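You operate a simulated robot arm through the tools that you are given. There is no shell and no other tool. Be economical: measure what you need, move in short steps, check, and stop when the job is done.

Carry out the task below with a simulated two-armed robot. There is one attempt and no reset: what you move stays moved.

Task
Fetch the short green net bag from the top of the goods table and set it on the shelf under the packing table. Put the small carton on the top of the packing table away on the middle board of the steel shelf. Put the red brush on the shelf under the packing table. Take the wooden block on the top of the packing table and put it away on the middle of the steel bench. Turn the black force knob to 1. Press the hold key three times. Pick up the green net roll from the top of the goods table with one hand, pass it to the other hand and put it on the shelf under the packing table. Do these in any order. Set down upright: short green net bag, small carton, green net roll.

The check looks at the end state, three seconds after you hand in, the way a careful person would. Anything else that was tipped, shoved, dropped, spilled or broken makes it a failure.

Robot
Two 7-joint arms with two-finger parallel grippers on one trunk, on a base that drives. Base frame: it is fixed to the floor where the robot stands at the start and does not move with it; the origin is under the middle of the robot, x ahead of it, y to its left, z up; the surface under the hand at the start is at about z = 80. Units: cm, degrees, N and s.
The left shoulder is at the start at [-1.5, 17.2, 115.3], the right one opposite. With the tool pointing down near the work surface each hand reaches from about 18 to 66 cm from the robot's upright axis, wherever it stands, measured 20 degrees to its own side. Places, roughly: black force knob [10, -440, 90]; green net roll (10x10x16 cm) [110, -120, 90]; hold key [220, -250, 120]; middle board of the steel shelf [210, -250, 50]; middle of the steel bench [150, -20, 80]; red brush (13x6x13 cm) [-130, 30, 90]; shelf under the packing table [-130, -30, 30]; short green net bag [50, 0, 100]; small carton [-125, 50, 100]; wooden block (10x6x6 cm) [-140, 20, 90]. Payload 3.8 kg a hand.
The TCP of each hand is the grasp point between the finger pads, 3 cm short of the fingertips. In the tool frame z runs along the fingers and y along their closing line. Largest opening 11 cm; finger width 2, thickness 1; the body of the gripper, 4.8 by 11.2 cm, starts 5.5 cm behind the TCP.
Orientation is that of the tool frame in the base frame, as a unit quaternion [w, x, y, z]. With the fingers straight down and closing along the base's y, the tool's x points along the base's -x, its y along +y and its z along -z.

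Tools
- The arms move only by the tool drive_tool. It takes "left_plan", "right_plan" or both (then of equal length, played together; a hand with none holds still); each is a list of rows, each a list of 7 numbers: the turn, a rotation vector about the tool's x, y, z in degrees, then the shift along the tool's x, y, z in cm, then the finger opening in cm, from 0 to 11. In form: [[ax, ay, az, tx, ty, tz, grip], ...]. A call has 1 to 20 rows; each row shifts and turns the commanded pose from where the row before left it, along the tool's axes as they then stand. Each row takes 0.2 s and may step no farther than 5 cm and 8.6 degrees from the row before; otherwise, or with a gripper value out of range, the whole call is refused. A pose out of reach is approached as far as the arm can. The call stops where the force on the tool passes 40 N (or 10 N more than at its start, if that is more) or the arm is blocked; 0.2 s more then pass. Each finger travels about 7.2 cm/s and halts on what it meets, pressing with about 32 N; the grip force reading is that of the motor and also rises with nothing between the fingers. The clock runs only during rows and for 0.2 s after the last one: add rows that do not move to give the fingers time. The reply holds the time, the measured pose of the TCP, the force on the tool along the base axes, the opening and the grip force, in the units named above and with some noise, with the torque about the TCP (base axes, N m) and any sound that the robot's microphone picked up.
- Cameras (640 x 400 px; columns grow to the right, rows downward): "scene" is now at [6.88, 0.54, 129.75]; the picture's right is [0.05, -1.00, 0.00], its down [-0.62, -0.04, -0.78] and it looks along [0.78, 0.04, -0.63] (base axes); focal length 288 px, centre (320, 200). "left" rides on the left gripper at [7.2, -1.7, -10.3] in its tool frame; the picture's right is [0.23, 0.97, 0.00], its down [-0.76, 0.18, -0.62] and it looks along [-0.61, 0.14, 0.78] (tool axes); focal length 222 px, centre (320, 200). "right" rides on the right gripper at [7.2, 1.7, -10.3] in its tool frame; the picture's right is [-0.23, 0.97, 0.00], its down [-0.76, -0.18, -0.62] and it looks along [-0.61, -0.14, 0.78] (tool axes); focal length 222 px, centre (320, 200). There is no depth. A picture from a camera that has moved, and an enlarged one, comes with that camera's place and axes in the base frame and with its lens.
- capture(camera): a new picture of that camera. It takes no simulated time.
- move_column(by): slides the trunk up (or, below 0, down) by that many cm; the arms and the scene camera ride with it, the base frame stays. It gives what a move gives, with no picture.
- base_move(legs): drives the robot by 1 to 6 legs, each [ahead, turn to the left] in cm and degrees, along the robot's own axes; the way and the turn of a leg run together, so that a leg with both is an arc; at most 150 cm and 180 degrees a leg. The arms and the cameras ride along, it lands a little off, and it stops where it bumps. It gives what a move gives.
- pan_tilt(pan, tilt): turns the head with the scene camera to pan (to the left, within 80 degrees either way) and tilt (down, from -29 to 69), counted from straight ahead of the robot. It gives what a move gives.
- zoom(camera, box): a new picture of the part [left, top, right, bottom] of that camera's present view, enlarged. It takes no simulated time.
- hand_in(): hands the job in; it is judged then, once.

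Work in short steps. Places have to be worked out from the pictures, the camera data and where the tool is seen: move nearer, look again, correct. Check each grasp and each placing, and mend what went wrong. You have 196 turns and 192 pictures in all, those below and enlarged ones among them. Open the grippers and draw the arms clear of the work before you hand the job in, unless the task says otherwise; then end with one line.

The tools are called after "Request:" as name(argument=value, ...) on one line, values as JSON. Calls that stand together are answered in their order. drive_tool: Moves the arms, as the interface text tells. Its arguments: {"type":"object","properties":{"left_plan":{"type":"array"},"right_plan":{"type":"array"}},"required":[]} The other tools are called the same way: move_column (by) slides the trunk up or down; base_move (legs) drives the base; pan_tilt (pan, tilt) turns the head that bears the scene camera; capture (camera) takes a picture; zoom (camera, box) takes an enlarged picture of a part of a camera's view; hand_in () hands the job in.

At the start:

```text
clock: 0.0
left_eef_pos: [24.31, 10.48, 101.14]
left_tcp_rot: [0.004, -0.004, 1.0, 0.002]
left_wrist_force: [-0.3, -0.4, 0.5]
left_moment: [0.01, 0.0, 0.02]
left_gripper_width: 11.01
left_gripper_force: 0.1
right_eef_pos: [43.19, -18.04, 106.86]
right_tcp_rot: [0.015, 0.001, 1.0, -0.001]
right_wrist_force: [0.4, -0.4, 0.0]
right_moment: [-0.02, 0.07, 0.01]
right_gripper_width: 10.98
right_gripper_force: 0.0
trunk travel left (down, up): [-25.0, 32.0]
robot x, y, heading: [-0.09, 0.33, 0.7]
head pan, tilt: [2.5, 40.6]
```

scene: 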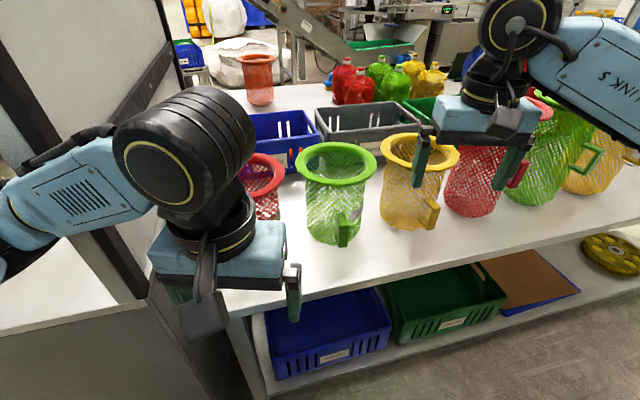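
right: 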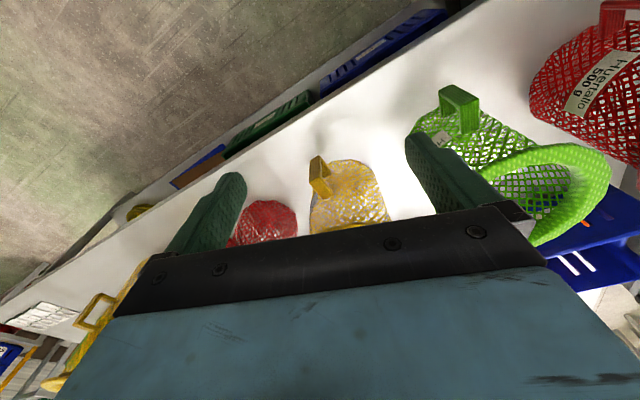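
left: 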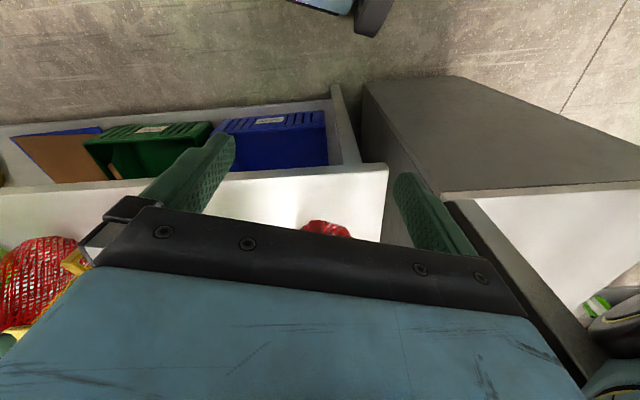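

I first look around, turning the head to see the goods table straight ahead more fully.

Request:
zoom(camera="scene", box=[220, 100, 460, 250])

Request:
pan_tilt(pan=-50, tilt=25)

Request:
capture(camera="scene")

```text
2.67 times, centred on (340, 175) of scene
camera zoom: at [6.88, 0.54, 129.75], right [0.05, -1.0, 0.0], down [-0.62, -0.04, -0.78], along [0.78, 0.04, -0.63], focal length 768 px, centre (267, 267)
```

zoom: 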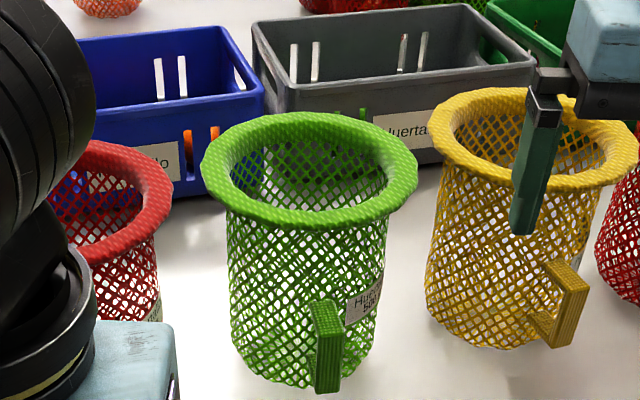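

```text
clock: 1.2
left_eef_pos: [24.68, 10.51, 100.95]
left_tcp_rot: [0.001, -0.009, 1.0, 0.005]
left_wrist_force: [-0.8, -0.1, -0.5]
left_moment: [-0.01, 0.01, -0.04]
left_gripper_width: 11.0
left_gripper_force: 0.0
right_eef_pos: [43.49, -18.46, 106.65]
right_tcp_rot: [0.014, 0.0, 1.0, 0.001]
right_wrist_force: [-0.5, -0.1, 0.2]
right_moment: [-0.03, -0.02, -0.01]
right_gripper_width: 10.98
right_gripper_force: 0.0
trunk travel left (down, up): [-25.0, 32.0]
robot x, y, heading: [-0.08, -0.06, 0.8]
head pan, tilt: [-50.0, 25.0]
```

```text
187 pictures are left
camera scene: at [4.82, -7.31, 132.07], right [-0.75, -0.66, -0.02], down [-0.25, 0.32, -0.91], along [0.61, -0.68, -0.41], focal length 288 px, centre (320, 200)
```

scene: 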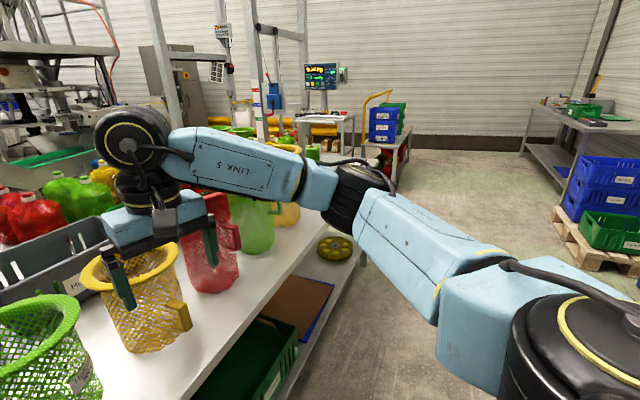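

The short green bag is at roughly (58,0), rim about z 98. I check the left side and the clearance before backing off and turning to the packing table.

Request:
pan_tilt(pan=75, tilt=30)

Request:
capture(camera="scene")

Request:
pan_tilt(pan=-80, tilt=30)

Request:
capture(camera="scene")

```text
clock: 3.3
left_eef_pos: [24.58, 10.55, 100.86]
left_tcp_rot: [0.0, -0.009, 1.0, 0.005]
left_wrist_force: [-0.4, -0.8, 0.3]
left_moment: [0.01, 0.03, 0.0]
left_gripper_width: 10.99
left_gripper_force: 0.1
right_eef_pos: [43.54, -18.41, 106.58]
right_tcp_rot: [0.014, -0.001, 1.0, 0.0]
right_wrist_force: [-0.6, -0.2, -0.2]
right_moment: [0.02, 0.02, 0.01]
right_gripper_width: 11.0
right_gripper_force: 0.0
trunk travel left (down, up): [-25.0, 32.0]
robot x, y, heading: [-0.59, 0.18, 1.4]
head pan, tilt: [75.0, 30.0]
```

```text
186 pictures are left
camera scene: at [0.98, 8.46, 131.2], right [0.97, -0.24, 0.03], down [-0.1, -0.48, -0.87], along [0.22, 0.84, -0.49], focal length 288 px, centre (320, 200)
```

scene: 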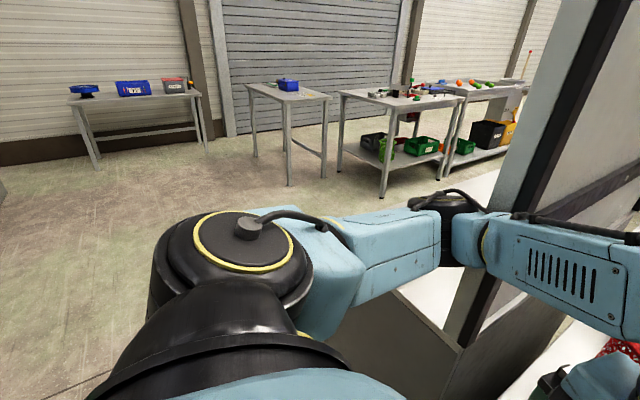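

```text
clock: 5.7
left_eef_pos: [24.67, 10.59, 100.84]
left_tcp_rot: [-0.001, -0.01, 1.0, 0.006]
left_wrist_force: [-0.2, -0.8, -0.6]
left_moment: [-0.03, -0.01, 0.01]
left_gripper_width: 11.0
left_gripper_force: 0.1
right_eef_pos: [43.57, -18.39, 106.6]
right_tcp_rot: [0.014, 0.0, 1.0, 0.001]
right_wrist_force: [0.1, -0.3, 0.1]
right_moment: [0.02, -0.03, 0.02]
right_gripper_width: 10.98
right_gripper_force: 0.2
trunk travel left (down, up): [-25.0, 32.0]
robot x, y, heading: [0.2, -0.13, 1.3]
head pan, tilt: [-80.0, 30.0]
```

```text
185 pictures are left
camera scene: at [0.56, -9.16, 131.16], right [-0.98, -0.19, -0.03], down [-0.07, 0.49, -0.87], along [0.18, -0.85, -0.5], focal length 288 px, centre (320, 200)
```

scene: 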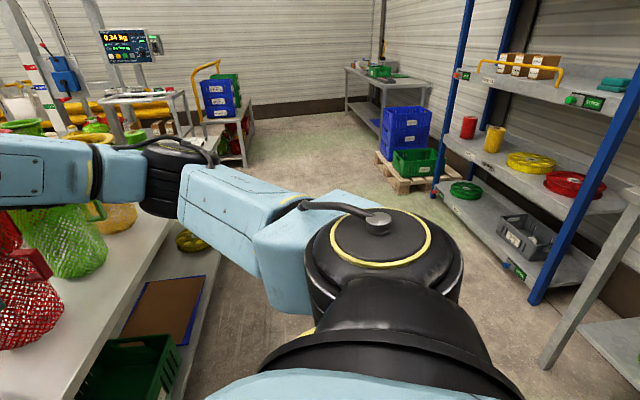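

There is open space to the right; a steel frame sits near the left arm. I back up 28 cm, then turn right in steps.

Request:
base_move(legs=[[-28, 0]])

Request:
base_move(legs=[[0, -100]])

Request:
pan_tilt(pan=-60, tilt=35)

Request:
capture(camera="scene")

```text
clock: 7.6
left_eef_pos: [-0.74, 10.22, 100.43]
left_tcp_rot: [-0.012, -0.004, 1.0, 0.002]
left_wrist_force: [0.2, 0.1, 0.3]
left_moment: [0.0, -0.02, 0.01]
left_gripper_width: 11.0
left_gripper_force: 0.0
right_eef_pos: [18.27, -18.53, 105.42]
right_tcp_rot: [0.0, 0.0, 1.0, 0.0]
right_wrist_force: [-0.3, -0.9, 0.6]
right_moment: [-0.01, -0.04, 0.0]
right_gripper_width: 11.01
right_gripper_force: 0.1
trunk travel left (down, up): [-25.0, 32.0]
robot x, y, heading: [-28.1, 0.02, 0.8]
head pan, tilt: [-80.0, 30.0]
```

```text
clock: 12.2
left_eef_pos: [-21.73, -28.69, 100.23]
left_tcp_rot: [-0.006, 0.756, 0.654, 0.01]
left_wrist_force: [0.0, -1.3, -0.6]
left_moment: [0.01, 0.04, 0.0]
left_gripper_width: 11.01
left_gripper_force: 0.1
right_eef_pos: [-52.75, -43.3, 105.4]
right_tcp_rot: [0.001, 0.759, 0.651, 0.0]
right_wrist_force: [-0.6, 0.1, -0.1]
right_moment: [0.04, 0.01, -0.01]
right_gripper_width: 11.0
right_gripper_force: 0.0
trunk travel left (down, up): [-25.0, 32.0]
robot x, y, heading: [-27.96, -0.26, -98.0]
head pan, tilt: [-80.0, 30.0]
```

```text
clock: 13.0
left_eef_pos: [-21.77, -28.69, 100.19]
left_tcp_rot: [-0.005, 0.756, 0.654, 0.01]
left_wrist_force: [0.5, 0.2, -0.1]
left_moment: [-0.01, -0.02, -0.01]
left_gripper_width: 11.02
left_gripper_force: 0.0
right_eef_pos: [-52.98, -43.19, 105.45]
right_tcp_rot: [0.0, 0.758, 0.652, 0.0]
right_wrist_force: [-0.6, 0.5, -0.2]
right_moment: [-0.02, 0.02, -0.02]
right_gripper_width: 11.01
right_gripper_force: 0.1
trunk travel left (down, up): [-25.0, 32.0]
robot x, y, heading: [-27.59, -0.44, -97.9]
head pan, tilt: [-60.0, 35.0]
```

```text
184 pictures are left
camera scene: at [-36.22, -5.81, 130.33], right [-0.37, 0.93, 0.0], down [0.53, 0.21, -0.82], along [-0.76, -0.31, -0.57], focal length 288 px, centre (320, 200)
```

scene: 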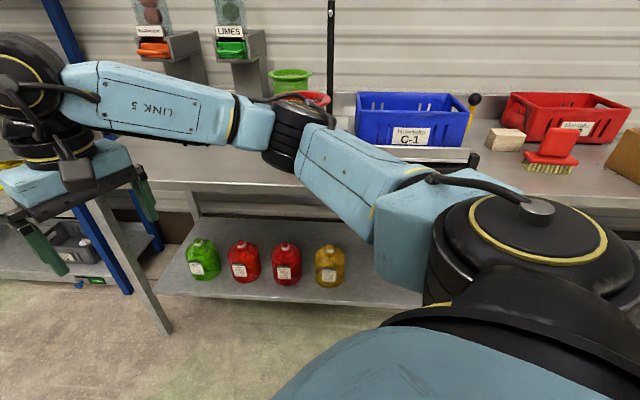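

The packing table edge is near x −93. I finish the turn to face it and look.

Request:
base_move(legs=[[0, -82]])

Request:
pan_tilt(pan=0, tilt=35)

Request:
capture(camera="scene")

Request:
capture(camera="left")

```text
clock: 16.9
left_eef_pos: [-55.12, -10.44, 100.29]
left_tcp_rot: [0.004, 1.0, 0.0, 0.013]
left_wrist_force: [-0.1, -0.6, 0.8]
left_moment: [0.03, 0.03, -0.01]
left_gripper_width: 11.02
left_gripper_force: 0.0
right_eef_pos: [-74.03, 18.16, 105.48]
right_tcp_rot: [0.0, 1.0, -0.004, 0.0]
right_wrist_force: [-0.1, 0.2, 0.3]
right_moment: [-0.04, 0.0, 0.02]
right_gripper_width: 11.02
right_gripper_force: 0.1
trunk travel left (down, up): [-25.0, 32.0]
robot x, y, heading: [-27.57, -0.41, -179.8]
head pan, tilt: [-60.0, 35.0]
```

```text
clock: 18.2
left_eef_pos: [-55.13, -10.45, 100.27]
left_tcp_rot: [0.003, 1.0, 0.001, 0.013]
left_wrist_force: [-0.5, 0.6, 0.2]
left_moment: [-0.03, 0.0, -0.01]
left_gripper_width: 11.01
left_gripper_force: 0.0
right_eef_pos: [-74.01, 18.29, 105.51]
right_tcp_rot: [0.0, 1.0, -0.003, 0.001]
right_wrist_force: [-0.1, 0.6, 0.4]
right_moment: [-0.01, -0.02, 0.01]
right_gripper_width: 10.98
right_gripper_force: 0.0
trunk travel left (down, up): [-25.0, 32.0]
robot x, y, heading: [-28.19, -0.41, -179.8]
head pan, tilt: [0.0, 35.0]
```

```text
183 pictures are left
camera scene: at [-38.66, -0.48, 130.33], right [0.0, 1.0, 0.0], down [0.57, 0.0, -0.82], along [-0.82, 0.0, -0.57], focal length 288 px, centre (320, 200)
```

scene: 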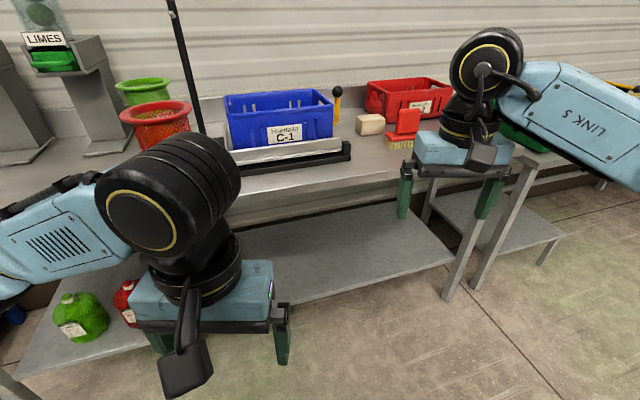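

```text
182 pictures are left
camera left: at [-48.21, -8.7, 110.68], right [0.23, -0.97, 0.01], down [-0.78, -0.18, 0.6], along [-0.59, -0.15, -0.8], focal length 222 px, centre (320, 200)
```

left: 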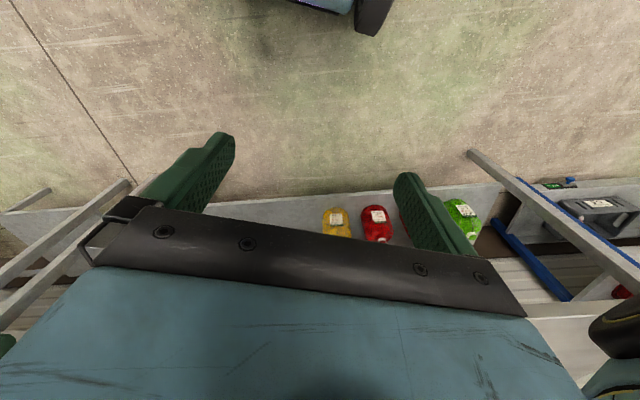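

The packing table is turned about 17° to my axes; its front edge runs through about (-118,12). I raise the trunk for clearance and drive to a spot in front of block, brush and carton.

Request:
move_column(by=8)

Request:
base_move(legs=[[0, -50], [45, 0], [0, 66.5]])

Request:
pan_tilt(pan=-15, tilt=45)

Request:
capture(camera="scene")

Request:
capture(camera="right")

```text
clock: 19.4
left_eef_pos: [-55.14, -10.61, 108.19]
left_tcp_rot: [0.004, 1.0, 0.001, 0.014]
left_wrist_force: [0.4, 0.4, -0.1]
left_moment: [-0.01, -0.02, 0.01]
left_gripper_width: 10.96
left_gripper_force: 0.2
right_eef_pos: [-74.08, 18.11, 113.39]
right_tcp_rot: [0.0, 1.0, -0.003, 0.0]
right_wrist_force: [-0.2, -0.4, 0.0]
right_moment: [0.0, -0.01, -0.01]
right_gripper_width: 10.99
right_gripper_force: 0.0
trunk travel left (down, up): [-33.0, 24.0]
robot x, y, heading: [-28.04, -0.26, -179.8]
head pan, tilt: [0.0, 35.0]
```

```text
clock: 27.3
left_eef_pos: [-79.65, 16.59, 108.27]
left_tcp_rot: [0.001, 0.99, 0.143, 0.012]
left_wrist_force: [-0.1, -0.1, 0.4]
left_moment: [0.03, -0.03, -0.01]
left_gripper_width: 11.0
left_gripper_force: 0.1
right_eef_pos: [-105.91, 38.74, 113.48]
right_tcp_rot: [-0.001, 0.99, 0.139, 0.0]
right_wrist_force: [0.2, -0.7, -0.6]
right_moment: [-0.02, 0.02, -0.03]
right_gripper_width: 10.97
right_gripper_force: 0.0
trunk travel left (down, up): [-33.0, 24.0]
robot x, y, heading: [-56.63, 33.75, -163.2]
head pan, tilt: [0.0, 35.0]
```

```text
clock: 28.1
left_eef_pos: [-79.74, 16.7, 108.3]
left_tcp_rot: [0.001, 0.989, 0.144, 0.012]
left_wrist_force: [-0.7, 0.1, -0.1]
left_moment: [0.02, 0.02, -0.01]
left_gripper_width: 11.01
left_gripper_force: 0.0
right_eef_pos: [-105.98, 38.75, 113.34]
right_tcp_rot: [0.0, 0.99, 0.139, 0.001]
right_wrist_force: [0.3, 0.1, 0.0]
right_moment: [0.02, 0.01, -0.01]
right_gripper_width: 11.0
right_gripper_force: 0.2
trunk travel left (down, up): [-33.0, 24.0]
robot x, y, heading: [-56.45, 33.76, -163.6]
head pan, tilt: [-15.0, 45.0]
```

```text
181 pictures are left
camera scene: at [-66.46, 33.11, 136.85], right [-0.03, 1.0, 0.0], down [0.71, 0.02, -0.71], along [-0.71, -0.02, -0.71], focal length 288 px, centre (320, 200)
```

scene: 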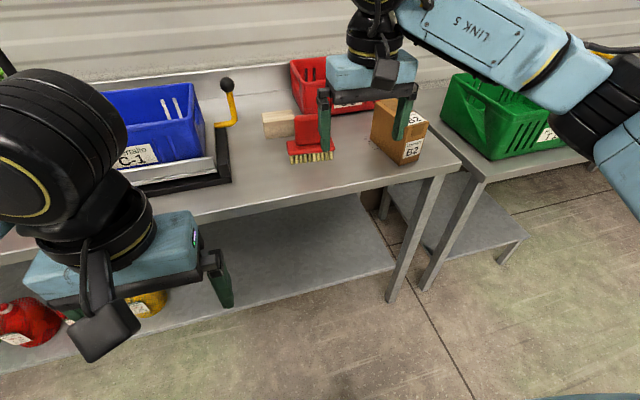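

```text
180 pictures are left
camera right: at [-98.5, 39.3, 123.68], right [0.05, -1.0, 0.0], down [-0.78, -0.04, 0.62], along [-0.62, -0.03, -0.78], focal length 222 px, centre (320, 200)
```

right: 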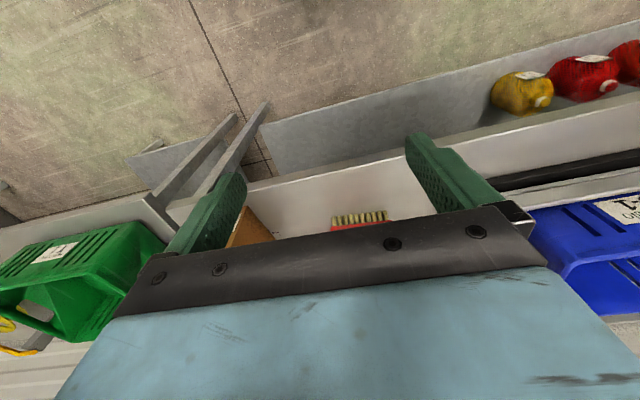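

Parallax gives the table top at z≈85, brush near (-135,29). I zoom in to see the shapes.

Request:
zoom(camera="scene", box=[240, 80, 440, 205])

Request:
zoom(camera="scene", box=[0, 120, 440, 395])

```text
3.20 times, centred on (340, 142) of scene
camera zoom: at [-66.46, 33.11, 136.85], right [-0.03, 1.0, 0.0], down [0.71, 0.02, -0.71], along [-0.71, -0.02, -0.71], focal length 921 px, centre (256, 384)
```

zoom: 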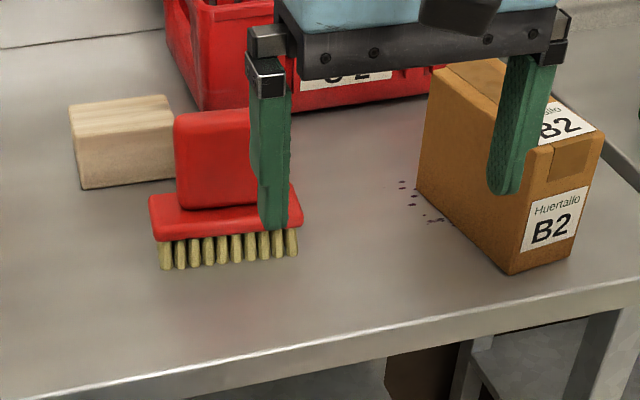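

```text
1.45 times, centred on (220, 258) of scene
camera zoom: at [-66.46, 33.11, 136.85], right [-0.03, 1.0, 0.0], down [0.71, 0.02, -0.71], along [-0.71, -0.02, -0.71], focal length 419 px, centre (466, 116)
```

zoom: 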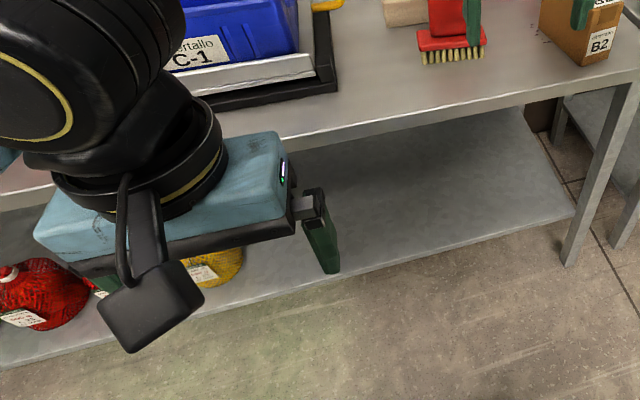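

Shelf top is z≈32, its edge flush with the table edge through (-117,14)…(-131,62). I drive 25 cm ahead toward the table.

Request:
base_move(legs=[[25, 0]])

Request:
pan_tilt(pan=-20, tilt=50)

Request:
capture(camera="scene")

Request:
capture(camera="right")

```text
clock: 29.9
left_eef_pos: [-103.61, 9.36, 108.31]
left_tcp_rot: [0.0, 0.989, 0.144, 0.014]
left_wrist_force: [-0.9, 0.1, -0.5]
left_moment: [0.0, -0.03, -0.01]
left_gripper_width: 11.04
left_gripper_force: 0.0
right_eef_pos: [-129.86, 31.66, 113.41]
right_tcp_rot: [0.0, 0.99, 0.139, 0.001]
right_wrist_force: [-0.7, 0.3, -0.4]
right_moment: [0.04, 0.01, 0.01]
right_gripper_width: 11.01
right_gripper_force: 0.0
trunk travel left (down, up): [-33.0, 24.0]
robot x, y, heading: [-79.9, 26.88, -163.7]
head pan, tilt: [-15.0, 45.0]
```

```text
clock: 30.5
left_eef_pos: [-103.63, 9.39, 108.23]
left_tcp_rot: [0.001, 0.989, 0.144, 0.013]
left_wrist_force: [0.9, -0.3, 0.0]
left_moment: [0.02, 0.0, 0.01]
left_gripper_width: 11.03
left_gripper_force: 0.1
right_eef_pos: [-129.76, 31.65, 113.5]
right_tcp_rot: [0.0, 0.99, 0.139, 0.0]
right_wrist_force: [0.1, 0.7, -0.3]
right_moment: [0.03, -0.06, 0.02]
right_gripper_width: 11.0
right_gripper_force: 0.0
trunk travel left (down, up): [-33.0, 24.0]
robot x, y, heading: [-80.07, 26.92, -163.2]
head pan, tilt: [-20.0, 50.0]
```

```text
177 pictures are left
camera scene: at [-89.91, 26.66, 136.16], right [0.06, 1.0, 0.0], down [0.76, -0.04, -0.64], along [-0.64, 0.04, -0.77], focal length 288 px, centre (320, 200)
```

scene: 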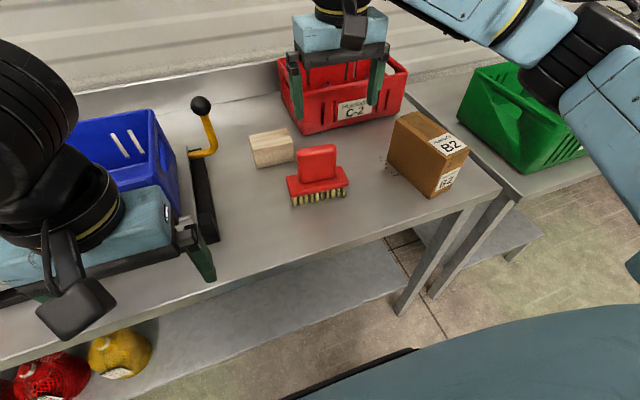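

```text
176 pictures are left
camera right: at [-122.39, 32.18, 123.68], right [0.05, -1.0, 0.0], down [-0.78, -0.04, 0.62], along [-0.62, -0.03, -0.78], focal length 222 px, centre (320, 200)
```

right: 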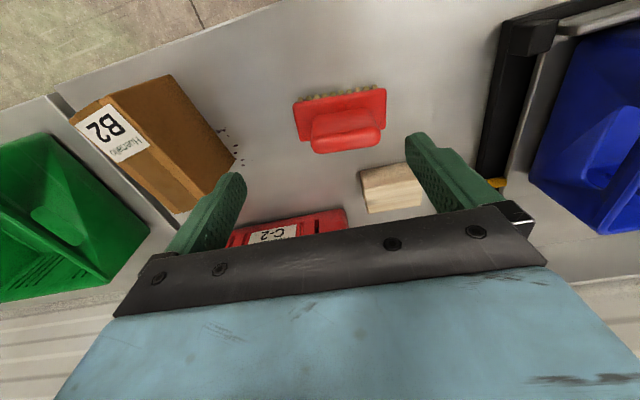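

I tilt the right hand 45° (fingers forward-down), so the same grasp serves to reach in over the lower shelf; then look again.

Request:
drive_tool(right_plan=[[0, -7.5, 0, 0, 0, 0, 11], [0, -7.5, 0, 0, 0, 0, 11], [0, -7.5, 0, 0, 0, 0, 11], [0, -7.5, 0, 0, 0, 0, 11], [0, -7.5, 0, 0, 0, 0, 11], [0, -7.5, 0, 0, 0, 0, 11], [0, 0, 0, 0, 0, 0, 11]])

Request:
capture(camera="right")

Request:
zoom(camera="scene", box=[230, 90, 480, 246])

```text
clock: 32.1
left_eef_pos: [-103.71, 9.32, 108.31]
left_tcp_rot: [0.001, 0.99, 0.143, 0.012]
left_wrist_force: [0.9, -0.3, -0.3]
left_moment: [-0.02, 0.02, 0.01]
left_gripper_width: 10.99
left_gripper_force: 0.0
right_eef_pos: [-129.82, 31.73, 113.51]
right_tcp_rot: [0.053, 0.915, 0.128, -0.38]
right_wrist_force: [0.2, -1.1, -0.1]
right_moment: [-0.02, 0.01, 0.02]
right_gripper_width: 10.99
right_gripper_force: 0.1
trunk travel left (down, up): [-33.0, 24.0]
robot x, y, heading: [-80.16, 26.85, -163.5]
head pan, tilt: [-20.0, 50.0]
```

```text
175 pictures are left
camera right: at [-117.41, 33.6, 115.51], right [0.11, -0.98, 0.16], down [-0.14, 0.14, 0.98], along [-0.98, -0.14, -0.12], focal length 222 px, centre (320, 200)
```

right: 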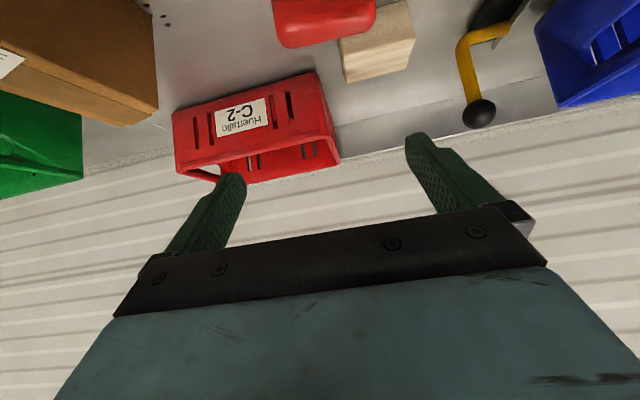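

```text
2.56 times, centred on (355, 168) of scene
camera zoom: at [-89.94, 26.64, 136.15], right [0.06, 1.0, 0.0], down [0.76, -0.05, -0.64], along [-0.64, 0.04, -0.77], focal length 737 px, centre (230, 282)
```

zoom: 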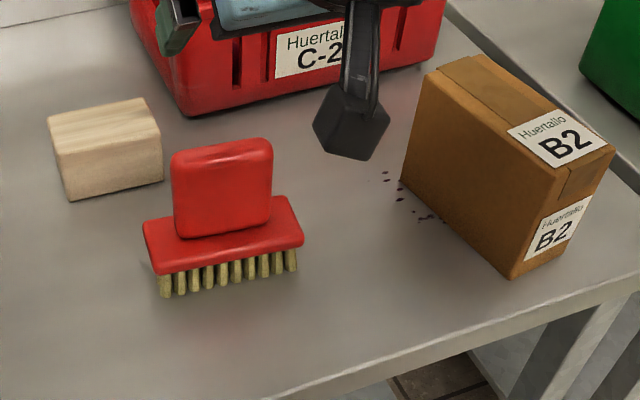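

Handle is about 8.3 cm wide, centred near (-134.3,28.5), grasp height ≈94.5. I move to a pre-grasp 8 cm short along the tool axis.

Request:
drive_tool(right_plan=[[0, 0, 0, 2.5, 0.5, 1, 11], [0, 0, 0, 2.5, 0.5, 2, 11], [0, 0, 0, 2.5, 0.4, 2, 11], [0, 0, 0, 2.2, 0.4, 2, 11], [0, 0, 0, 0, 0, 2, 11], [0, 0, 0, 0, 0, 0, 11]])

Request:
capture(camera="right")

Request:
zoom(camera="scene", box=[230, 90, 480, 246])

```text
clock: 33.5
left_eef_pos: [-103.66, 9.46, 108.29]
left_tcp_rot: [0.001, 0.99, 0.143, 0.013]
left_wrist_force: [0.1, -0.8, 0.3]
left_moment: [0.02, -0.01, -0.01]
left_gripper_width: 10.98
left_gripper_force: 0.0
right_eef_pos: [-128.98, 30.13, 100.25]
right_tcp_rot: [0.053, 0.915, 0.128, -0.38]
right_wrist_force: [-0.6, 0.3, 0.2]
right_moment: [0.0, 0.02, -0.02]
right_gripper_width: 11.0
right_gripper_force: 0.1
trunk travel left (down, up): [-33.0, 24.0]
robot x, y, heading: [-80.28, 26.9, -163.5]
head pan, tilt: [-20.0, 50.0]
```

```text
173 pictures are left
camera right: at [-116.45, 32.01, 102.28], right [0.11, -0.98, 0.16], down [-0.14, 0.14, 0.98], along [-0.98, -0.13, -0.12], focal length 222 px, centre (320, 200)
```

right: 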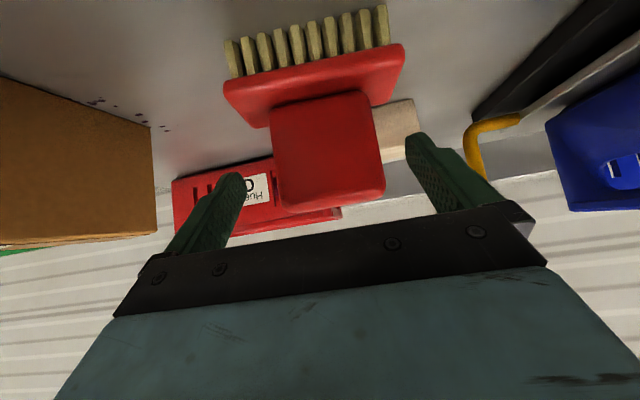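

```text
2.56 times, centred on (355, 168) of scene
camera zoom: at [-89.91, 26.66, 136.16], right [0.06, 1.0, 0.0], down [0.76, -0.05, -0.64], along [-0.64, 0.04, -0.77], focal length 737 px, centre (230, 282)
```

zoom: 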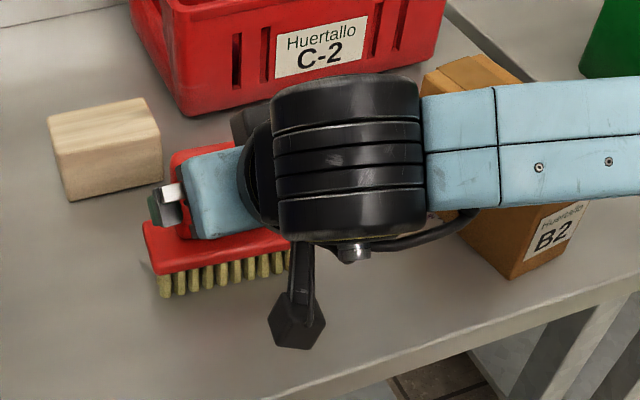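

The handle is centred between the fingers. I advance 8 cm along the tool axis and close.

Request:
drive_tool(right_plan=[[0, 0, 0, 0, 0, 2, 11], [0, 0, 0, 0, 0, 2, 11], [0, 0, 0, 0, 0, 2, 11], [0, 0, 0, 0, 0, 1.7, 11], [0, 0, 0, 0, 0, 0, 11]])

Request:
capture(camera="right")

```text
clock: 34.7
left_eef_pos: [-103.48, 9.42, 108.31]
left_tcp_rot: [0.001, 0.99, 0.143, 0.012]
left_wrist_force: [0.9, -0.3, -0.3]
left_moment: [-0.02, 0.0, -0.02]
left_gripper_width: 11.0
left_gripper_force: 0.1
right_eef_pos: [-134.15, 28.41, 95.36]
right_tcp_rot: [0.056, 0.913, 0.128, -0.384]
right_wrist_force: [1.1, 3.2, 28.1]
right_moment: [-1.57, -0.08, 0.07]
right_gripper_width: 10.85
right_gripper_force: 0.1
trunk travel left (down, up): [-33.0, 24.0]
robot x, y, heading: [-80.29, 27.07, -163.4]
head pan, tilt: [-20.0, 50.0]
```

```text
171 pictures are left
camera right: at [-121.68, 30.44, 97.3], right [0.12, -0.98, 0.17], down [-0.13, 0.15, 0.98], along [-0.98, -0.14, -0.11], focal length 222 px, centre (320, 200)
```

right: 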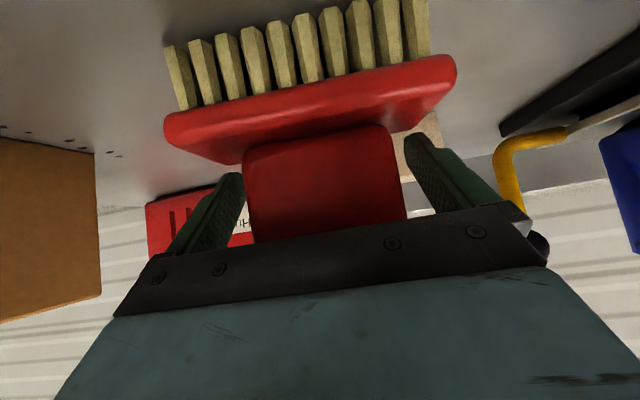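

A fingertip rests on the plate (28 N). I back off 1 cm along the tool and close.

Request:
drive_tool(right_plan=[[0, 0, 0, 0, 0, -0.6, 11], [0, 0, 0, 0, 0, -0.4, 11], [0, 0, 0, 0, 0, 0, 7], [0, 0, 0, 0, 0, 0, 5], [0, 0, 0, 0, 0, 0, 5], [0, 0, 0, 0, 0, 0, 5], [0, 0, 0, 0, 0, 0, 5]])

Request:
capture(camera="right")

```text
clock: 36.3
left_eef_pos: [-103.53, 9.35, 108.17]
left_tcp_rot: [0.002, 0.99, 0.143, 0.012]
left_wrist_force: [0.2, 0.2, 0.2]
left_moment: [0.06, -0.04, 0.01]
left_gripper_width: 11.02
left_gripper_force: 0.1
right_eef_pos: [-133.36, 28.86, 95.39]
right_tcp_rot: [0.053, 0.915, 0.129, -0.378]
right_wrist_force: [2.4, 0.5, 3.8]
right_moment: [0.38, 0.04, -0.16]
right_gripper_width: 8.0
right_gripper_force: 32.2
trunk travel left (down, up): [-33.0, 24.0]
robot x, y, heading: [-80.0, 26.93, -163.5]
head pan, tilt: [-20.0, 50.0]
```

```text
170 pictures are left
camera right: at [-120.92, 30.74, 97.55], right [0.11, -0.98, 0.16], down [-0.14, 0.14, 0.98], along [-0.98, -0.13, -0.13], focal length 222 px, centre (320, 200)
```

right: 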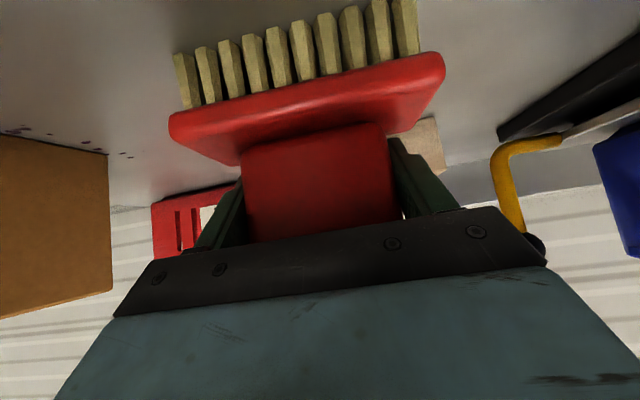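

Gripped at 8.0 cm. I lift straight up 10 cm.

Request:
drive_tool(right_plan=[[0, 0, 0, -1, 0, -1, 5], [0, 0, 0, -2, 0, -2, 5], [0, 0, 0, -2, 0, -2, 5], [0, 0, 0, -2, 0, -2, 5], [0, 0, 0, 0, 0, 0, 5]])

Request:
capture(camera="scene")

```text
clock: 37.5
left_eef_pos: [-103.57, 9.4, 108.3]
left_tcp_rot: [0.002, 0.99, 0.143, 0.013]
left_wrist_force: [-0.1, 0.5, 0.5]
left_moment: [-0.01, -0.04, -0.04]
left_gripper_width: 10.98
left_gripper_force: 0.1
right_eef_pos: [-133.44, 28.75, 105.42]
right_tcp_rot: [0.053, 0.915, 0.128, -0.38]
right_wrist_force: [0.7, -0.8, -1.9]
right_moment: [-0.01, 0.01, -0.01]
right_gripper_width: 8.02
right_gripper_force: 32.2
trunk travel left (down, up): [-33.0, 24.0]
robot x, y, heading: [-80.3, 26.85, -163.1]
head pan, tilt: [-20.0, 50.0]
```

```text
169 pictures are left
camera scene: at [-89.96, 26.67, 136.15], right [0.06, 1.0, 0.0], down [0.76, -0.05, -0.64], along [-0.64, 0.04, -0.77], focal length 288 px, centre (320, 200)
```

scene: 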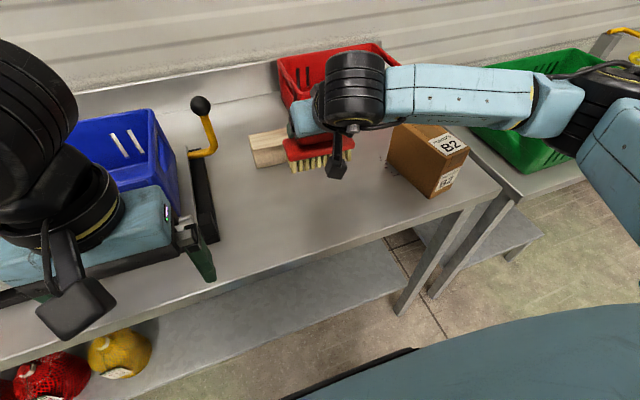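

Brush held. I back out 25 cm and lower the trunk so that the hand comes to shelf height in front of the table.

Request:
base_move(legs=[[-25, 0]])

Request:
move_column(by=-30)

Request:
drive_tool(right_plan=[[0, 0, 0, 2, 0, 2, 5], [0, 0, 0, 2, 0, 2, 5], [0, 0, 0, 2, 0, 2, 5], [0, 0, 0, 2, 0, 2, 5], [0, 0, 0, 2, 0, 2, 5], [0, 0, 0, 2, 0, 2, 5], [0, 0, 0, 2, 0, 2, 5], [0, 0, 0, 2, 0, 2, 5], [0, 0, 0, 0, 0, 0, 5]])

Request:
capture(camera="scene")

Request:
capture(camera="right")

```text
clock: 39.4
left_eef_pos: [-79.75, 16.57, 108.39]
left_tcp_rot: [0.001, 0.99, 0.143, 0.013]
left_wrist_force: [0.0, 0.7, 0.6]
left_moment: [0.01, 0.01, 0.0]
left_gripper_width: 11.0
left_gripper_force: 0.1
right_eef_pos: [-109.51, 36.01, 105.38]
right_tcp_rot: [0.053, 0.915, 0.128, -0.379]
right_wrist_force: [-0.2, 0.6, -2.5]
right_moment: [-0.02, -0.02, 0.01]
right_gripper_width: 8.02
right_gripper_force: 32.0
trunk travel left (down, up): [-33.0, 24.0]
robot x, y, heading: [-56.89, 33.78, -163.3]
head pan, tilt: [-20.0, 50.0]
```

```text
clock: 42.4
left_eef_pos: [-79.75, 16.57, 78.33]
left_tcp_rot: [0.001, 0.99, 0.141, 0.012]
left_wrist_force: [1.0, -0.5, 0.2]
left_moment: [-0.01, -0.01, 0.02]
left_gripper_width: 11.01
left_gripper_force: 0.0
right_eef_pos: [-109.63, 35.9, 75.36]
right_tcp_rot: [0.053, 0.915, 0.128, -0.378]
right_wrist_force: [0.5, -0.1, -2.4]
right_moment: [-0.04, 0.01, 0.0]
right_gripper_width: 8.01
right_gripper_force: 32.2
trunk travel left (down, up): [-3.0, 54.0]
robot x, y, heading: [-56.53, 33.97, -163.8]
head pan, tilt: [-20.0, 50.0]
```

```text
clock: 44.4
left_eef_pos: [-79.87, 16.45, 78.31]
left_tcp_rot: [0.002, 0.99, 0.143, 0.013]
left_wrist_force: [-0.2, 0.4, 0.5]
left_moment: [0.02, 0.03, 0.01]
left_gripper_width: 10.99
left_gripper_force: 0.0
right_eef_pos: [-109.49, 35.91, 53.71]
right_tcp_rot: [0.053, 0.916, 0.128, -0.377]
right_wrist_force: [-0.5, -0.1, -3.0]
right_moment: [-0.02, 0.02, 0.0]
right_gripper_width: 7.99
right_gripper_force: 32.0
right hand out of reach, approached as far as the arm can: row 8
trunk travel left (down, up): [-3.0, 54.0]
robot x, y, heading: [-56.36, 33.93, -163.6]
head pan, tilt: [-20.0, 50.0]
```

```text
168 pictures are left
camera scene: at [-66.11, 33.74, 106.15], right [0.06, 1.0, 0.0], down [0.76, -0.05, -0.64], along [-0.64, 0.04, -0.77], focal length 288 px, centre (320, 200)
```

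scene: 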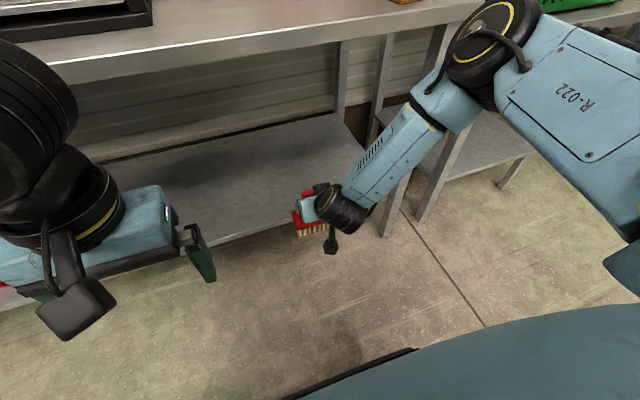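

```text
167 pictures are left
camera right: at [-97.21, 37.81, 55.82], right [0.11, -0.98, 0.16], down [-0.14, 0.14, 0.98], along [-0.98, -0.13, -0.13], focal length 222 px, centre (320, 200)
```

right: 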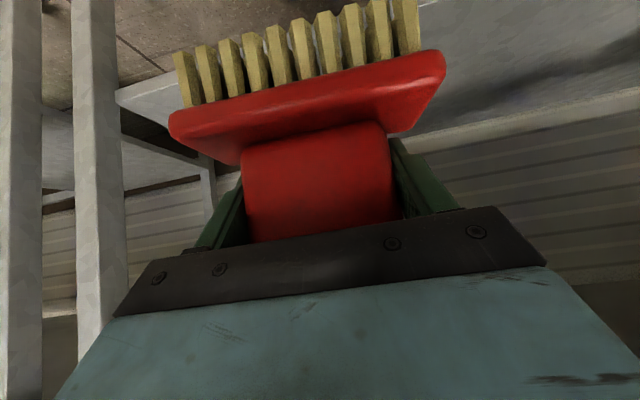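

At this distance the arm cannot get lower. I draw the hand 11 cm toward me, drop the trunk its last 3 cm, and check before driving in.

Request:
drive_tool(right_plan=[[0, 0, 0, 1.5, 0, -1.5, 5], [0, 0, 0, 1.5, 0, -1.5, 5], [0, 0, 0, 1.5, 0, -1.5, 5], [0, 0, 0, 1.5, 0, -1.5, 5], [0, 0, 0, 1.8, 0, -1.8, 5], [0, 0, 0, 0, 0, 0, 5]])

Request:
move_column(by=-3)

Request:
capture(camera="scene")

```text
clock: 45.8
left_eef_pos: [-79.74, 16.55, 78.23]
left_tcp_rot: [0.001, 0.99, 0.143, 0.012]
left_wrist_force: [-0.7, 0.7, -0.6]
left_moment: [-0.01, 0.0, 0.01]
left_gripper_width: 11.02
left_gripper_force: 0.1
right_eef_pos: [-108.62, 36.01, 53.74]
right_tcp_rot: [0.049, 0.917, 0.126, -0.376]
right_wrist_force: [-0.3, 0.6, -2.1]
right_moment: [-0.01, 0.0, 0.05]
right_gripper_width: 7.99
right_gripper_force: 32.1
right hand out of reach, approached as far as the arm can: row 1, 2, 3, 4, 5
trunk travel left (down, up): [-3.0, 54.0]
robot x, y, heading: [-56.38, 33.72, -163.4]
head pan, tilt: [-20.0, 50.0]
```

```text
clock: 46.5
left_eef_pos: [-79.77, 16.5, 75.21]
left_tcp_rot: [0.0, 0.99, 0.143, 0.013]
left_wrist_force: [0.4, -0.1, 0.1]
left_moment: [-0.01, 0.0, 0.02]
left_gripper_width: 10.98
left_gripper_force: 0.1
right_eef_pos: [-108.57, 36.03, 50.86]
right_tcp_rot: [0.049, 0.917, 0.127, -0.376]
right_wrist_force: [0.3, -0.1, -2.6]
right_moment: [-0.02, 0.01, 0.0]
right_gripper_width: 7.98
right_gripper_force: 31.8
trunk travel left (down, up): [0.0, 57.0]
robot x, y, heading: [-56.36, 34.26, -163.4]
head pan, tilt: [-20.0, 50.0]
```

```text
166 pictures are left
camera scene: at [-66.11, 33.77, 103.15], right [0.06, 1.0, 0.0], down [0.76, -0.05, -0.64], along [-0.64, 0.04, -0.77], focal length 288 px, centre (320, 200)
```

scene: 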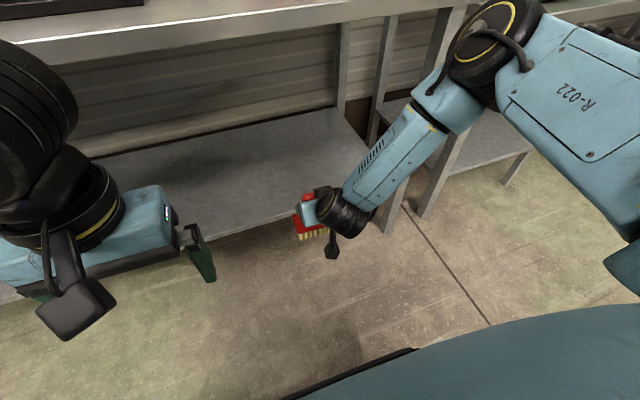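

Likely the elbow is fully folded (too close to the shoulder), so the trunk should be higher. I raise it 12 cm and send a still row to see where the hand settles.

Request:
move_column(by=12)

Request:
drive_tool(right_plan=[[0, 0, 0, 1, 0, 1, 5], [0, 0, 0, 1, 0, 1, 5], [0, 0, 0, 0, 0, 0, 5]])

```text
clock: 48.0
left_eef_pos: [-79.7, 16.61, 87.37]
left_tcp_rot: [0.001, 0.99, 0.143, 0.014]
left_wrist_force: [-0.1, 0.0, -0.5]
left_moment: [0.0, -0.02, 0.01]
left_gripper_width: 11.01
left_gripper_force: 0.0
right_eef_pos: [-108.57, 36.13, 62.73]
right_tcp_rot: [0.05, 0.917, 0.126, -0.376]
right_wrist_force: [-0.1, -0.2, -2.6]
right_moment: [-0.03, -0.01, -0.02]
right_gripper_width: 7.98
right_gripper_force: 32.2
trunk travel left (down, up): [-12.0, 45.0]
robot x, y, heading: [-56.8, 34.23, -163.4]
head pan, tilt: [-20.0, 50.0]
```

```text
clock: 48.8
left_eef_pos: [-79.78, 16.6, 87.19]
left_tcp_rot: [0.001, 0.99, 0.143, 0.012]
left_wrist_force: [-0.9, -0.2, -0.1]
left_moment: [0.0, -0.01, 0.0]
left_gripper_width: 11.02
left_gripper_force: 0.0
right_eef_pos: [-108.71, 36.04, 61.3]
right_tcp_rot: [0.046, 0.918, 0.126, -0.374]
right_wrist_force: [-0.1, -1.0, -3.3]
right_moment: [-0.02, 0.01, -0.01]
right_gripper_width: 8.03
right_gripper_force: 32.2
right hand out of reach, approached as far as the arm can: row 2
trunk travel left (down, up): [-12.0, 45.0]
robot x, y, heading: [-56.18, 34.04, -163.6]
head pan, tilt: [-20.0, 50.0]
```

I test the hypothesis that the wrist is the limit: untilt by 25° here in free air and go down.

Request:
drive_tool(right_plan=[[0, 7, 0, 0, 0, 0, 5], [0, 7, 0, 0, 0, 0, 5], [0, 7, 0, 0, 0, 0, 5], [0, 7, 0, 0, 0, 0, 5], [0, 0, 0, 0.7, 0, 2.5, 5], [0, 0, 0, 0.7, 0, 2.5, 5], [0, 0, 0, 0.7, 0, 2.5, 5], [0, 0, 0, 0.7, 0, 2.5, 5], [0, 0, 0, 0.7, 0, 2.5, 5], [0, 0, 0, 0, 0, 0, 5]])

Request:
capture(camera="scene")

```text
clock: 51.0
left_eef_pos: [-79.84, 16.62, 87.29]
left_tcp_rot: [0.001, 0.99, 0.143, 0.013]
left_wrist_force: [0.1, 0.2, 0.0]
left_moment: [-0.01, 0.01, 0.02]
left_gripper_width: 11.0
left_gripper_force: 0.0
right_eef_pos: [-108.94, 36.05, 48.34]
right_tcp_rot: [0.018, 0.98, 0.135, -0.143]
right_wrist_force: [0.4, 0.7, -2.5]
right_moment: [0.03, 0.1, 0.0]
right_gripper_width: 8.01
right_gripper_force: 32.4
trunk travel left (down, up): [-12.0, 45.0]
robot x, y, heading: [-56.69, 34.27, -163.3]
head pan, tilt: [-20.0, 50.0]
```

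```text
165 pictures are left
camera scene: at [-66.12, 33.77, 115.16], right [0.06, 1.0, 0.0], down [0.76, -0.05, -0.64], along [-0.64, 0.04, -0.77], focal length 288 px, centre (320, 200)
```

scene: 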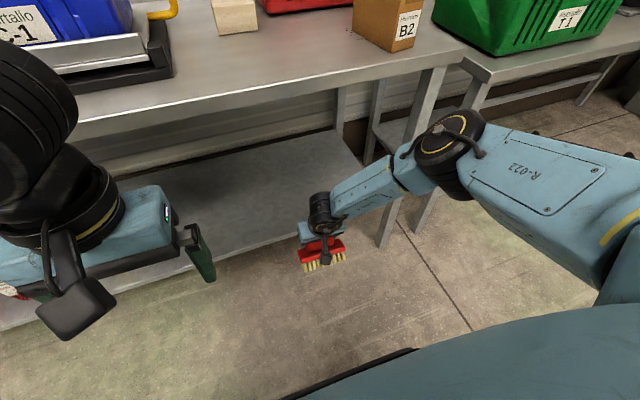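

Confirmed: with less tilt the arm goes lower. Best compromise: trunk fully down and about 37° tilt (brush then nearly upright, forearm stays outside the table edge). I raise the hand, lower the trunk and retilt.

Request:
drive_tool(right_plan=[[0, 0, 0, -1.1, 0, -3.8, 5], [0, 0, 0, -1.1, 0, -3.8, 5], [0, 0, 0, -1.1, 0, -3.8, 5], [0, -6.5, 0, 0, 0, 0, 5], [0, -6.5, 0, 0, 0, 0, 5], [0, -7, 0, 0, 0, 0, 5], [0, 0, 0, 0, 0, 0, 5]])

Request:
move_column(by=-12)

Request:
capture(camera="scene")

Request:
capture(camera="right")

```text
clock: 52.6
left_eef_pos: [-79.85, 16.58, 87.24]
left_tcp_rot: [0.001, 0.99, 0.143, 0.012]
left_wrist_force: [-0.7, 0.1, -0.5]
left_moment: [0.01, 0.0, 0.01]
left_gripper_width: 10.99
left_gripper_force: 0.1
right_eef_pos: [-108.75, 36.02, 60.26]
right_tcp_rot: [0.041, 0.94, 0.13, -0.312]
right_wrist_force: [-0.4, 0.8, -3.1]
right_moment: [-0.04, 0.06, 0.0]
right_gripper_width: 8.0
right_gripper_force: 32.4
trunk travel left (down, up): [-12.0, 45.0]
robot x, y, heading: [-56.76, 33.62, -163.6]
head pan, tilt: [-20.0, 50.0]
```

```text
clock: 54.1
left_eef_pos: [-79.64, 16.55, 75.27]
left_tcp_rot: [0.0, 0.99, 0.143, 0.013]
left_wrist_force: [0.1, -0.4, -0.2]
left_moment: [0.0, 0.0, 0.0]
left_gripper_width: 11.01
left_gripper_force: 0.1
right_eef_pos: [-108.86, 35.89, 48.28]
right_tcp_rot: [0.04, 0.941, 0.13, -0.311]
right_wrist_force: [-0.6, 0.5, -2.5]
right_moment: [0.01, 0.01, -0.02]
right_gripper_width: 7.98
right_gripper_force: 32.0
trunk travel left (down, up): [0.0, 57.0]
robot x, y, heading: [-56.49, 34.35, -163.4]
head pan, tilt: [-20.0, 50.0]
```

```text
164 pictures are left
camera scene: at [-66.11, 33.77, 103.16], right [0.06, 1.0, 0.0], down [0.76, -0.05, -0.64], along [-0.64, 0.04, -0.77], focal length 288 px, centre (320, 200)
```

scene: 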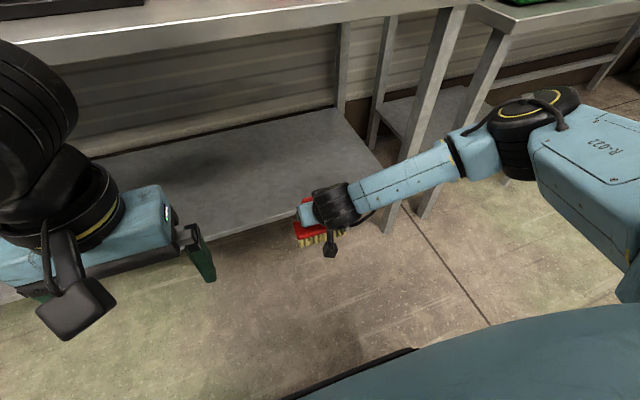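

```text
163 pictures are left
camera right: at [-96.78, 37.69, 52.16], right [0.09, -0.99, 0.13], down [-0.28, 0.1, 0.96], along [-0.96, -0.12, -0.26], focal length 222 px, centre (320, 200)
```

right: 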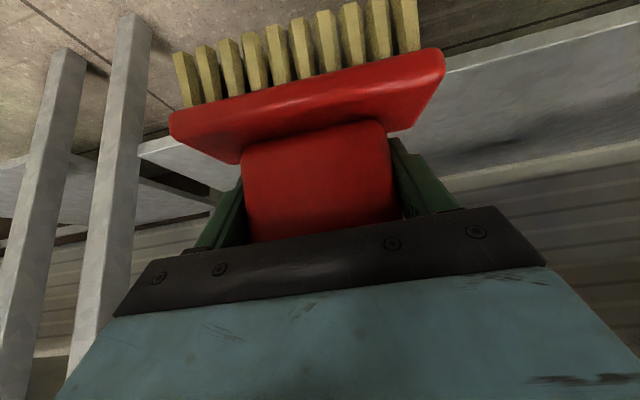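

The elbow sticks out to the right toward the table leg, so I shift the robot 17 cm to the left (turn, drive, turn back) before driving in.

Request:
base_move(legs=[[0, 60], [20, 0], [0, -60]])

Request:
capture(camera="scene")

Request:
capture(camera="right")

```text
clock: 58.3
left_eef_pos: [-57.33, -12.0, 75.22]
left_tcp_rot: [-0.006, 0.789, 0.615, 0.011]
left_wrist_force: [0.5, 1.1, 1.2]
left_moment: [0.02, -0.01, 0.03]
left_gripper_width: 11.0
left_gripper_force: 0.1
right_eef_pos: [-87.82, -25.2, 46.02]
right_tcp_rot: [0.176, 0.755, 0.587, -0.233]
right_wrist_force: [0.3, 0.6, -2.2]
right_moment: [-0.05, 0.05, -0.01]
right_gripper_width: 7.98
right_gripper_force: 31.9
trunk travel left (down, up): [0.0, 57.0]
robot x, y, heading: [-60.72, 16.85, -104.3]
head pan, tilt: [-20.0, 50.0]
stopped in leg 2: the robot was blocked; the commanded pose is now the measured one
```

```text
162 pictures are left
camera scene: at [-64.84, 8.31, 103.22], right [-0.83, 0.56, 0.0], down [0.43, 0.63, -0.64], along [-0.36, -0.53, -0.77], focal length 288 px, centre (320, 200)
```

scene: 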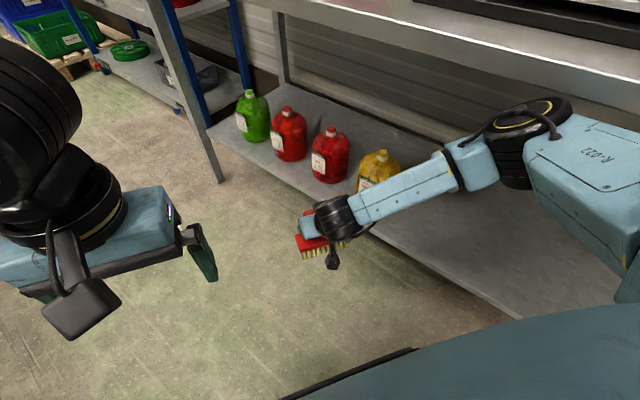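

```text
161 pictures are left
camera right: at [-83.21, -13.99, 50.44], right [0.9, -0.43, 0.12], down [-0.24, -0.23, 0.94], along [-0.37, -0.87, -0.31], focal length 222 px, centre (320, 200)
```

right: 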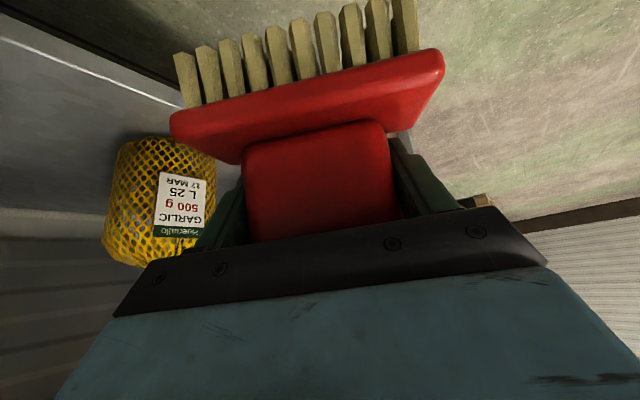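

The right elbow touched the table edge while turned. I back out the same way, turn back, retreat farther, then shift sideways there.

Request:
base_move(legs=[[-17.5, 0], [0, -59], [-22, 0]])

Request:
capture(camera="scene")

```text
clock: 63.7
left_eef_pos: [-58.1, 22.61, 75.21]
left_tcp_rot: [0.001, 0.989, 0.148, 0.012]
left_wrist_force: [0.7, -0.7, 0.0]
left_moment: [-0.01, 0.04, 0.03]
left_gripper_width: 10.99
left_gripper_force: 0.0
right_eef_pos: [-85.39, 41.94, 46.04]
right_tcp_rot: [0.038, 0.946, 0.138, -0.291]
right_wrist_force: [-0.6, 0.2, -2.3]
right_moment: [0.02, 0.05, -0.01]
right_gripper_width: 7.99
right_gripper_force: 31.9
trunk travel left (down, up): [0.0, 57.0]
robot x, y, heading: [-34.89, 40.23, -163.2]
head pan, tilt: [-20.0, 50.0]
```

```text
160 pictures are left
camera scene: at [-44.53, 39.71, 103.15], right [0.06, 1.0, 0.0], down [0.76, -0.04, -0.64], along [-0.64, 0.04, -0.77], focal length 288 px, centre (320, 200)
```

scene: 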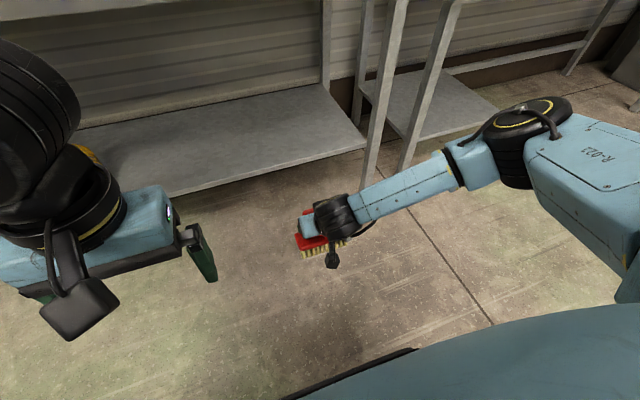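

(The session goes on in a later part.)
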